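You operate a simulated robot arm through the tools that you are given. There is no shell and no other tool. Be economical: measure what you need, move in short steps, check, and stop when the job is done.

Carry out the task below with a simulated robot arm. There is one attempt and no reset: what you move stays moved.

TASK
Put one of the tins from the top of the wide trestle on top of the green gauge sheet.

It is judged by the outcome, as a careful person would: the job done as asked, and still so three seconds after it is handed in. It fails if anything else is knocked over, pushed out of place, dropped, spilled or broken.

THE ROBOT
A 7-joint arm with a two-finger parallel gripper, fixed in place. Base frame: the origin is at the foot of the arm, x ahead of it, y to its left, z up; the work surface is at about z = 82. Lengths are in cm, angles in degrees, forces in N, time in s.
With the tool pointing down near the work surface it reaches from about 24 to 68 cm from the base axis. Its first joint turns from -66.0 to 66.0 degrees. Payload 2.4 kg.
Tool frame: the origin (TCP) lies between the finger pads and is the grasp point; the fingertips stand 3 cm ahead of it; z points along the fingers, y is the line along which they close. The gripper opens to 9.4 cm. The fingers are 2.8 cm wide and 1 cm thick; the gripper's body (5 by 9.6 cm) begins 5.5 cm behind the TCP.
Orientation is that of the tool frame in the base frame, as [roll, pitch, yaw] about the fixed x, y, z axes, in that order (R = Rz(yaw) Ry(pitch) Rx(roll)). With the fingers straight down and closing along the base's y, the tool's x points along the base's -x, its y along +y and its z along -z.

THE INTERFACE
- The arm moves only by the tool apply_moves. Its argument "rows" is a list of rows, each a list of 7 numbers: the opening, from 0 (shut) to 1 (fully open), then the shift along the tool's x, y, z in cm, then the turn, a rotation vector about the tool's x, y, z in degrees. In form: [[jaw, tx, ty, tz, wx, wy, wz], ...]. A call has 1 to 10 rows; each row shifts and turns the commanded pose from where the row before left it, along the tool's axes as they then stand. A row lasts 0.2 s, in which the tool goes at most 5 cm and 8.6 degrees; a call with a longer step from one row to the next is refused whole, and so is a gripper value outside its range. A pose out of reach is approached as far as the arm can. The call stops where the force on the tool passes 40 N (or 10 N more than at its start, if that is more) or the arm is blocked; 0.2 s more then pass. The fingers move at their own pace (about 15.3 cm/s each) and stop on an object; they squeeze with about 39 N. The grip force told is the motor's: it shows also when the fingers shut on nothing. Time passes only in rows, and 0.2 s behind the last, so rows that do not move let the fingers close. It gives the time, the measured TCP pose, the force on the tool (base axes), the opening and the grip force at its end, in the units of the frame above (readings bear some noise).
- Cameras (640 x 400 px; columns grow to the right, rows downward): "scene" is fixed at [3.13, 46.27, 145.81]; the picture's right is [-0.83, -0.56, 0.00], its down [-0.31, 0.46, -0.83] and it looks along [0.47, -0.69, -0.56] (base axes); focal length 340 px, centre (320, 200). "wrist" rides on the gripper at [-3.7, 0, -5.8] in the tool frame; the picture's right is [0.00, -1.00, 0.00], its down [0.97, 0.00, -0.24] and it looks along [0.24, 0.00, 0.97] (tool axes); focal length 218 px, centre (320, 200).
- grab_frame(camera): a new picture of that camera. No time passes.
- locate(camera, pixels): for up to 12 pixels [column, row] of the newest picture of that camera ("zoom" is the newest enlarged one), the place [x, y, z] in the base frame of the surface seen there, good to about 0.3 cm, but the place of the scene camera against the robot may be out by one fixed shift of up to 1.8 cm in any direction. No time passes.
- close_up(camera, box): a new picture of the part [left, top, right, bottom] of that camera's present view, enlarged. No time passes.
- finish_job(): hands the job in; it is judged then, once.

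Work in short steps. Measure before you move; look again where a grasp or a placing could have gone wrong, and mend it. You have 60 turns and 20 pictures in all, the two below and enlarged ones among them. Open the gripper and draw the arm clear of the work before you hand the job in, unless the task says otherwise; then end with one line.

The tools are called after "Call:" as name(argument=value, ...) on one line, values as JSON. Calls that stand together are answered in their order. apply_moves: Moves the arm, as the interface text tells. Its arguments: {"type":"object","properties":{"rows":{"type":"array","items":{"type":"array","items":{"type":"number"}}}},"required":["rows"]} The other tools are called the same way: grab_frame (camera) takes a picture; locate (camera, pixels) gives the place of the surface under pixels of a picture; close_up (camera, box) takes an enlarged picture of a part of a camera's view; finish_job () hands the job in.

At the start:

```text
time_s: 0.0
ee_pos: [41.93, -11.8, 108.99]
tcp_rot: [-180.0, 0.0, 179.9]
wrist_force: [-0.4, 0.3, -0.7]
finger_gap: 9.39
finger_force: 0.0
```

scene: 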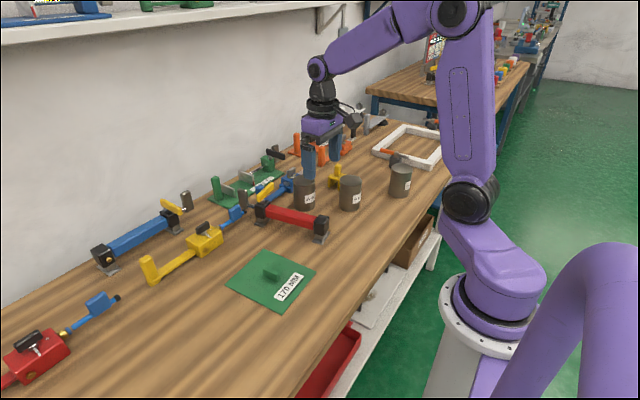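
wrist: 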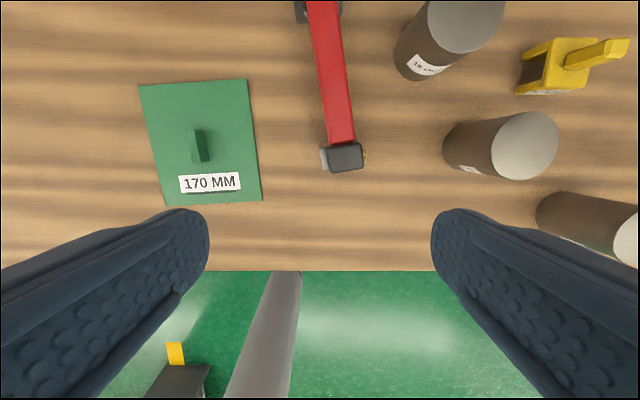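

I see three tins near (305,190), (350,192), (400,180) and the green sheet at (272,280). I'll enlarge both areas to identify things.

Call:
close_up(camera="scene", box=[220, 120, 440, 310])

Call:
locate(camera="wrist", pixels=[[140, 86], [246, 80], [262, 201], [165, 206], [200, 132], [525, 145], [466, 20], [630, 235], [340, 165], [300, 230], [205, 160]])

Call:
locate(camera="scene", pixels=[[304, 181], [350, 180], [401, 168], [272, 270], [242, 287], [300, 265], [228, 283], [264, 252], [315, 266], [279, 310], [390, 230]])

```text
2.11 times, centred on (330, 215) of scene
```

zoom: 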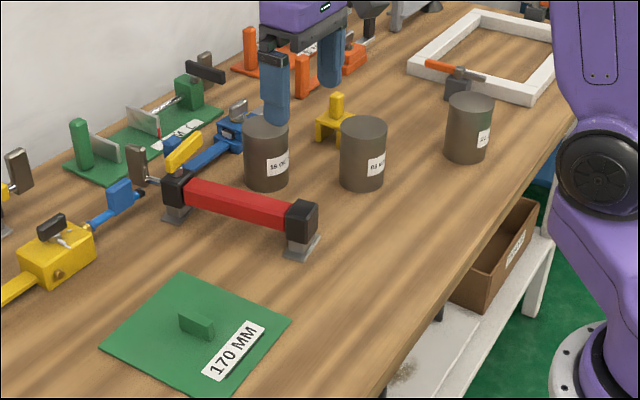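

```text
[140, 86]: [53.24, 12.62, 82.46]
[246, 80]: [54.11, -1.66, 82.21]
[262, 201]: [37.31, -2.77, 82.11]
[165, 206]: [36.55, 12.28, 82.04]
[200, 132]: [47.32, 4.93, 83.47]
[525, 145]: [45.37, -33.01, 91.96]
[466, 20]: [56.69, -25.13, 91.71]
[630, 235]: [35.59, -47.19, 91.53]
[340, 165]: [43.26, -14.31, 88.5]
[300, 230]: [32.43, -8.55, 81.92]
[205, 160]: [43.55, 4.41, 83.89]
```

```text
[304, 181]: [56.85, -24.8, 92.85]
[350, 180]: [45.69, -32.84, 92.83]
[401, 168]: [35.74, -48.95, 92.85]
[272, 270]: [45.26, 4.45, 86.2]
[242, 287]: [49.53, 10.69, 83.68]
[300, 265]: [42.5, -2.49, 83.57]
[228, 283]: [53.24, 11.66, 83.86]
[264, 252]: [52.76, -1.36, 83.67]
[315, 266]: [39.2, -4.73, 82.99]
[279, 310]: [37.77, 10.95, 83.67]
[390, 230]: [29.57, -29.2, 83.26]
```

Tins stand ~10 cm tall at about (57,-25), (45.5,-33), (36,-47); the sheet spans x 37–54, y -2.5–12.5 with a tab in the middle. I check the middle tin's surroundings and labels.

Call:
close_up(camera="scene", box=[280, 150, 430, 245])

Call:
apply_moves(rows=[[1, 0, -4.5, 0, 0, 0, 0], [1, 0, -4.5, 0, 0, 0, 0], [1, 0, -4.5, 0, 0, 0, 0], [1, 0, -4.5, 0, 0, 0, 0], [1, 0, -3, 0, 0, 0, 0], [1, 0, 0, 0, 0, 0, 0]])

Call:
grab_frame(camera="wrist")

```text
4.21 times, centred on (355, 198) of scene
```

zoom: 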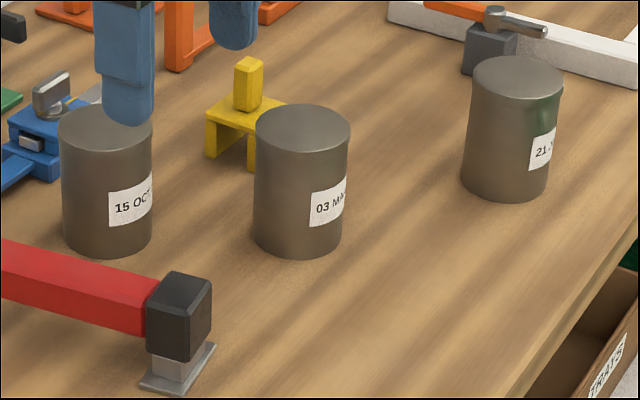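

```text
time_s: 1.4
ee_pos: [41.69, -32.76, 108.98]
tcp_rot: [-180.0, 0.1, -180.0]
wrist_force: [-0.2, 0.9, 0.2]
finger_gap: 9.4
finger_force: 0.1
```

```text
15 pictures are left
```

wrist: 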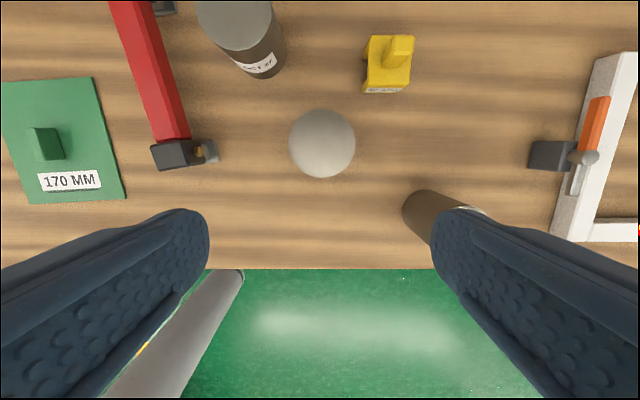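

The middle tin's lid shows at (322,143). I measure its rim.

Call:
locate(camera="wrist", pixels=[[322, 143], [291, 143], [353, 143], [322, 113], [322, 173], [388, 48], [400, 42], [240, 25], [430, 205], [210, 150]])

```text
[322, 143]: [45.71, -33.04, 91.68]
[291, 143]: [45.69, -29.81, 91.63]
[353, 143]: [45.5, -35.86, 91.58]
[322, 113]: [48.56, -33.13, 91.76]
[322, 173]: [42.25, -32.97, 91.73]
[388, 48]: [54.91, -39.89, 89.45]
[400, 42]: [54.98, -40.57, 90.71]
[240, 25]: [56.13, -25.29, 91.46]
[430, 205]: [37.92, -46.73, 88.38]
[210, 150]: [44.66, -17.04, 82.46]
```

Tin centre is (45.5,-32.9), diameter ~6.8, top 91.7. I align above it and descend, then close at z≈88.5.

Call:
apply_moves(rows=[[1, -3.8, -0.1, 0, 0, 0, 0], [1, 0, 0, 4, 0, 0, 0], [1, 0, 0, 4, 0, 0, 0], [1, 0, 0, 3, 0, 0, 0], [1, 0, 0, 0, 0, 0, 0]])

Call:
grab_frame(camera="wrist")

```text
time_s: 2.6
ee_pos: [45.72, -32.84, 97.87]
tcp_rot: [179.9, 0.0, 179.9]
wrist_force: [-0.1, 0.0, -0.6]
finger_gap: 9.4
finger_force: 0.1
```

```text
14 pictures are left
```

wrist: 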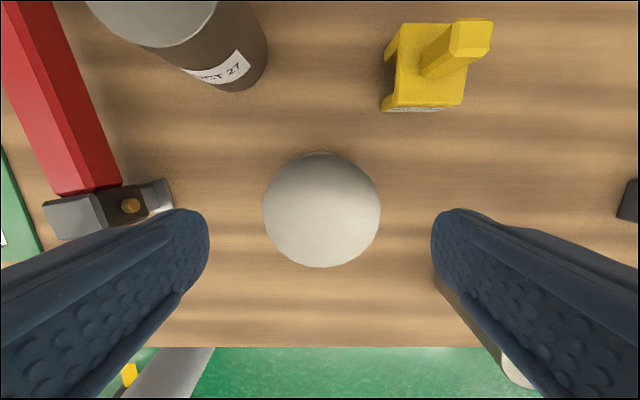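

The tin at (321,210) is centred between the fingers. I descend and close.

Call:
apply_moves(rows=[[1, 0, 0, 3, 0, 0, 0], [1, 0, 0, 3, 0, 0, 0], [1, 0, 0, 3.2, 0, 0, 0], [1, 0, 0, 0, 0, 0, 0], [0.5, 0, 0, 0, 0, 0, 0], [0.5, 0, 0, 0, 0, 0, 0]])

Call:
apply_moves(rows=[[0.5, 0, 0, 0, 0, 0, 0], [0.5, 0, 0, 0, 0, 0, 0]])

```text
time_s: 4.0
ee_pos: [45.68, -32.95, 88.66]
tcp_rot: [179.9, 0.1, -180.0]
wrist_force: [0.5, -0.2, 0.8]
finger_gap: 6.79
finger_force: 38.8
```

```text
time_s: 4.6
ee_pos: [45.82, -32.82, 88.62]
tcp_rot: [-179.9, -0.1, 180.0]
wrist_force: [-0.3, -0.7, 0.6]
finger_gap: 6.79
finger_force: 39.4
```

The grip holds at 6.79 cm with 39 N. I lift 15 cm slowly.

Call:
apply_moves(rows=[[0.3, 0, 0, -1, 0, 0, 0], [0.3, 0, 0, -2, 0, 0, 0], [0.3, 0, 0, -3, 0, 0, 0], [0.3, 0, 0, -3, 0, 0, 0], [0.3, 0, 0, -3, 0, 0, 0], [0.3, 0, 0, -3, 0, 0, 0], [0.3, 0, 0, 0, 0, 0, 0]])

```text
time_s: 6.2
ee_pos: [45.73, -32.78, 103.63]
tcp_rot: [-180.0, 0.0, -180.0]
wrist_force: [-1.0, -0.4, -2.6]
finger_gap: 6.68
finger_force: 38.6
```

Lifted; tin bottom at ~97, clear of everything. I carry it toward the sheet and look again.

Call:
apply_moves(rows=[[0.3, 0, 3, 0, 0, 0, 0], [0.3, 0, 4, 0, 0, 0, 0], [0.3, 0, 4, 0, 0, 0, 0], [0.3, 0, 4, 0, 0, 0, 0], [0.3, 0, 4, 0, 0, 0, 0], [0.3, 0, 4, 0, 0, 0, 0], [0.3, 0, 4, 0, 0, 0, 0], [0.3, 0, 3, 0, 0, 0, 0], [0.3, 0, 0, 0, 0, 0, 0]])

Call:
grab_frame(camera="wrist")

Call:
close_up(camera="scene", box=[130, 180, 350, 330])

```text
time_s: 8.2
ee_pos: [45.59, -2.69, 103.99]
tcp_rot: [180.0, 0.0, -179.9]
wrist_force: [-0.1, -0.5, -2.9]
finger_gap: 6.68
finger_force: 39.0
```

```text
13 pictures are left
```

wrist: 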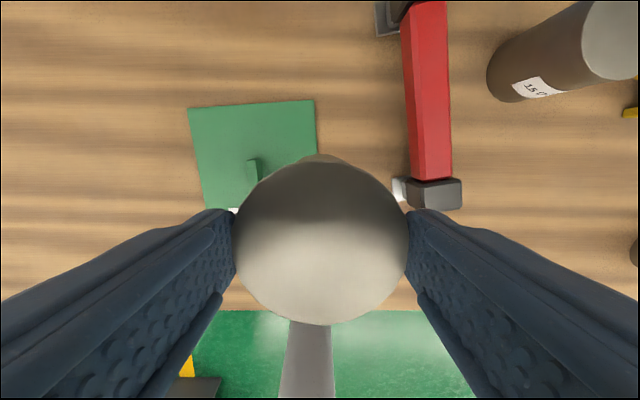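

```text
2.67 times, centred on (240, 255) of scene
```

zoom: 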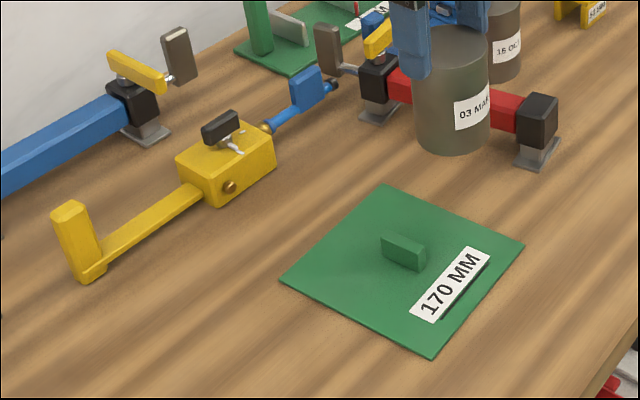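

Now I measure the sheet corners and tab precisely.

Call:
locate(camera="wrist", pixels=[[189, 109], [313, 101], [204, 195], [246, 162], [259, 160], [253, 170], [247, 183], [220, 140], [316, 150]])

Call:
locate(camera="zoom", pixels=[[283, 280], [381, 186], [523, 245], [433, 356], [383, 240], [395, 234], [425, 249], [418, 270], [383, 254], [275, 160], [416, 140]])

```text
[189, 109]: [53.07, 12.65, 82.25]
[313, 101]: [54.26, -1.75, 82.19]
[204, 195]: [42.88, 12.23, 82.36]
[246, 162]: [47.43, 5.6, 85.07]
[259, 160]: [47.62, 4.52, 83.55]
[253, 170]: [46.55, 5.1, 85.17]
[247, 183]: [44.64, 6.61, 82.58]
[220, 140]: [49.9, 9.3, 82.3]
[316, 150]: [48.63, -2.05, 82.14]
```

```text
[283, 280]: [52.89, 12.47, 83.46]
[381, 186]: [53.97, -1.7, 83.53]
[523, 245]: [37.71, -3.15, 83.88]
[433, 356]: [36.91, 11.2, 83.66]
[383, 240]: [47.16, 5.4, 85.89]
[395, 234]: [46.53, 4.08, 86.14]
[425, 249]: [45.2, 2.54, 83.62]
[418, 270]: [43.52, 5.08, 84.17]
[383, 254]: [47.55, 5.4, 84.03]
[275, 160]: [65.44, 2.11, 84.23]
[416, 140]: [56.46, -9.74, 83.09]
```

Tab spans x 43.5–47.6, y 4.3–5.7 (top 85.2); sheet's far-left corner is (53.1,12.6). The tin fits at (49.5, 9.0), so I move above it.

Call:
apply_moves(rows=[[0.3, -1.5, 3, 0, 0, 0, 0], [0.3, -1.5, 4, 0, 0, 0, 0], [0.3, -1, 3, 0, 0, 0, 0], [0.3, 0, 1.8, 0, 0, 0, 0], [0.3, 0, 0, 0, 0, 0, 0], [0.3, 0, 0, 4, 0, 0, 0], [0.3, 0, 0, 4, 0, 0, 0], [0.3, 0, 0, 2, 0, 0, 0], [0.3, 0, 0, 0, 0, 0, 0]])

Call:
close_up(camera="scene", box=[190, 200, 350, 320])

Call:
grab_frame(camera="wrist")

```text
time_s: 10.2
ee_pos: [49.84, 9.02, 93.94]
tcp_rot: [-180.0, 0.2, -180.0]
wrist_force: [-6.2, -3.0, 32.5]
finger_gap: 6.67
finger_force: 39.0
```

```text
3.33 times, centred on (270, 260) of scene
```

zoom: 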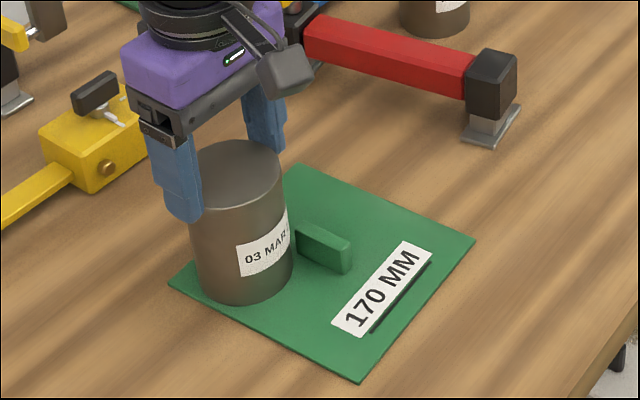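

```text
10 pictures are left
```

wrist: 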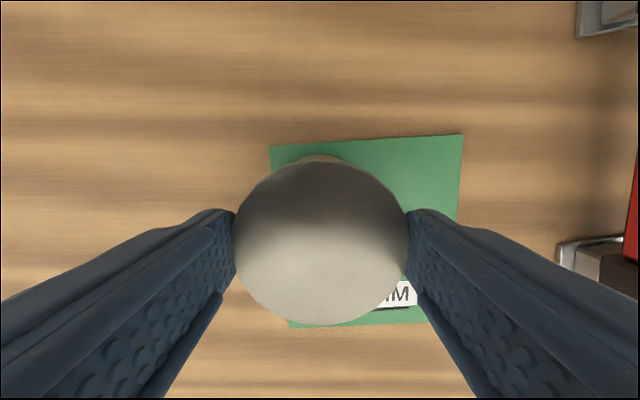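

Contact is already reported (32 N) at z 93.9, so the tin must have slipped down in the fingers. I measure the lid before doing anything.

Call:
locate(camera="wrist", pixels=[[320, 240], [245, 240], [395, 240], [320, 190], [320, 310], [320, 158], [272, 147], [290, 326]])

Call:
locate(camera="zoom", pixels=[[240, 165], [210, 155], [270, 165], [240, 300], [195, 280], [290, 280], [170, 282], [300, 225], [345, 240]])

```text
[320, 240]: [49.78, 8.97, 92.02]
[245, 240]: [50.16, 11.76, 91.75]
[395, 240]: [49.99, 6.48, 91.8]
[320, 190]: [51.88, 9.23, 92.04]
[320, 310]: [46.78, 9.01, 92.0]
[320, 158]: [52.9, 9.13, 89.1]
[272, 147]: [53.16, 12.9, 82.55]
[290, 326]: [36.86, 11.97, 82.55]
```

```text
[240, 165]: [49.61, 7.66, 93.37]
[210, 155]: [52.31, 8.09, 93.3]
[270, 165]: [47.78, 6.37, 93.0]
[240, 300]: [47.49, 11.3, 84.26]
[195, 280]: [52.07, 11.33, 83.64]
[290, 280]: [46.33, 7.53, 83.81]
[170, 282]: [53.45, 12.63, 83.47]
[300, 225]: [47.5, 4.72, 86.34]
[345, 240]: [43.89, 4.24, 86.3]
```

The lid is level at z 92.0 = sheet + 9.7, so the tin stands flat on the sheet at about (49.7, 9.0), clear of the tab. I ease off the pressing and open gently.

Call:
apply_moves(rows=[[0.3, 0, 0, -0.15, 0, 0, 0], [0.3, 0, 0, 0, 0, 0, 0]])

```text
time_s: 10.8
ee_pos: [49.84, 9.01, 93.94]
tcp_rot: [-180.0, 0.2, -180.0]
wrist_force: [1.2, -0.4, 12.9]
finger_gap: 6.65
finger_force: 39.1
```

Call:
apply_moves(rows=[[0.3, 0, 0, -0.1, 0, 0, 0], [0.75, 0, 0, 0, 0, 0, 0], [0.85, 0, 0, 0, 0, 0, 0], [1, 0, 0, 0, 0, 0, 0], [1, 0, 0, 0, 0, 0, 0]])

```text
time_s: 12.0
ee_pos: [49.78, 8.96, 94.02]
tcp_rot: [-180.0, -0.1, -179.9]
wrist_force: [0.4, -0.1, -0.2]
finger_gap: 9.43
finger_force: 0.0
```

Released with no residual force. I rise straight up and back away, then check.

Call:
apply_moves(rows=[[1, 0, 0, -2, 0, 0, 0], [1, 0, 0, -3, 0, 0, 0], [1, 0, 0, -4, 0, 0, 0], [1, 0, 0, -4, 0, 0, 0], [1, 3, -4, -2, 0, 0, 0], [1, 3, -4, 0, 0, 0, 0], [1, 0, -4, 0, 0, 0, 0], [1, 0, 0, 0, 0, 0, 0]])

Call:
grab_frame(camera="wrist")

Call:
grab_frame(camera="scene")

Call:
close_up(camera="scene", box=[190, 200, 350, 320])

```text
refused: row 5 steps farther than a row can; nothing moved
```

```text
9 pictures are left
```

wrist: 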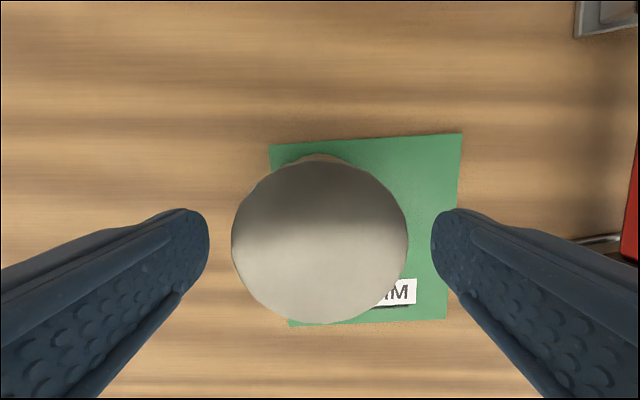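

```text
8 pictures are left
```

scene: 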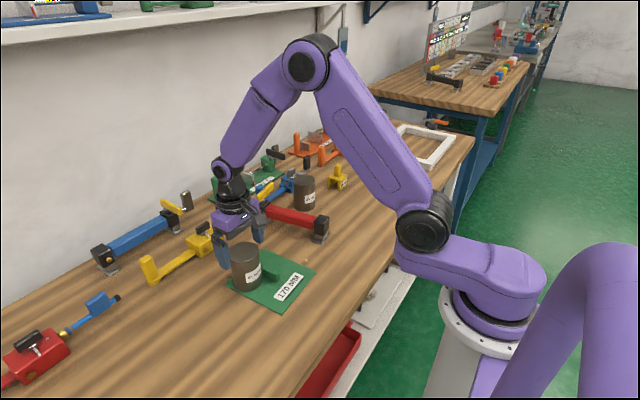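

```text
3.33 times, centred on (270, 260) of scene
```

zoom: 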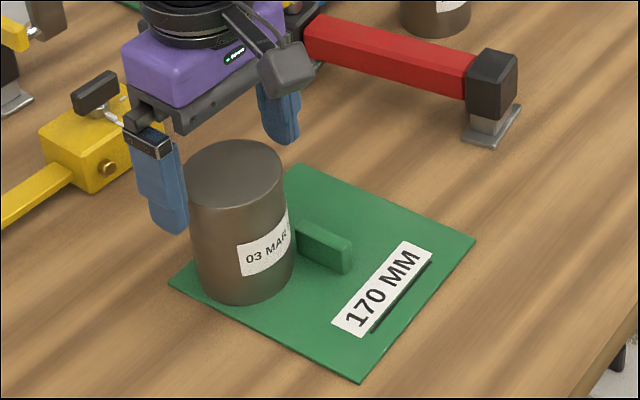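

The retreat was refused for one long step; the tin stands fine. I retry with shorter steps.

Call:
apply_moves(rows=[[1, 0, 0, -2, 0, 0, 0], [1, 0, 0, -3, 0, 0, 0], [1, 0, 0, -4, 0, 0, 0], [1, 0, 0, -4, 0, 0, 0], [1, 2, -4, 0, 0, 0, 0], [1, 2, -4, 0, 0, 0, 0], [1, 2, -4, 0, 0, 0, 0], [1, 0, -4, 0, 0, 0, 0], [1, 0, 0, 0, 0, 0, 0]])

Call:
grab_frame(camera="scene")

Call:
close_up(camera="scene", box=[190, 200, 350, 320])

Call:
grab_frame(camera="wrist")

```text
time_s: 14.0
ee_pos: [43.82, -7.39, 107.01]
tcp_rot: [-180.0, 0.1, 180.0]
wrist_force: [1.1, 0.4, -0.3]
finger_gap: 9.42
finger_force: 0.1
```

```text
6 pictures are left
```

scene: 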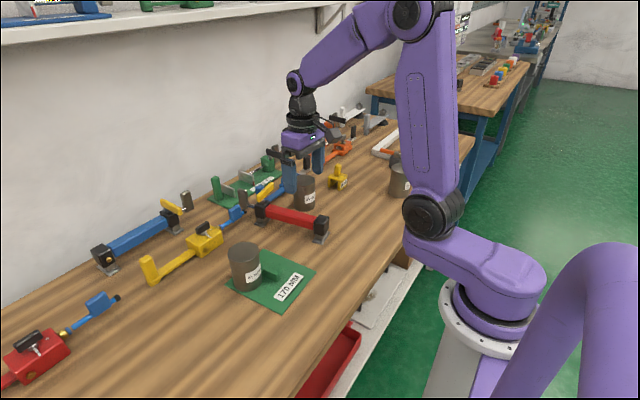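

```text
3.33 times, centred on (270, 260) of scene
```

zoom: 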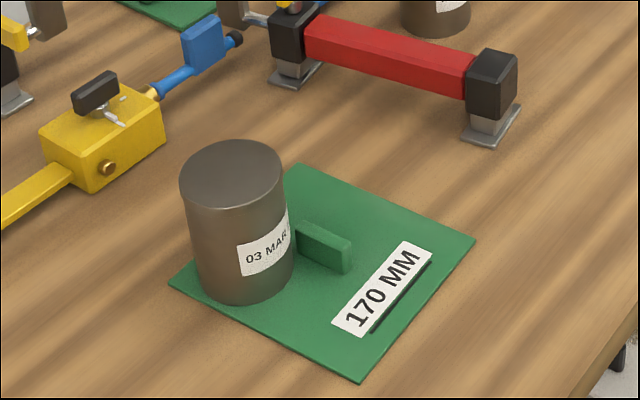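

```text
4 pictures are left
```

wrist: 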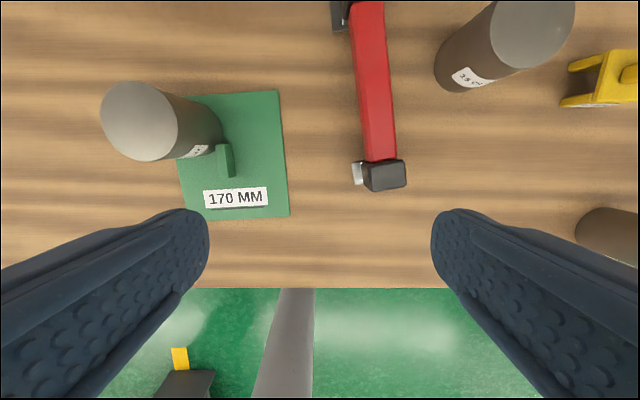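

The tin stands upright on the sheet, within its edges and beside the tab. Nothing else has moved and the arm is clear, so I hand in.

Call:
finish_job()

```text
The job is handed in.
```

The tin labelled "03 MAR" from the bench top, which I took to be the wide trestle, now stands upright on the green gauge sheet, and nothing else was disturbed.
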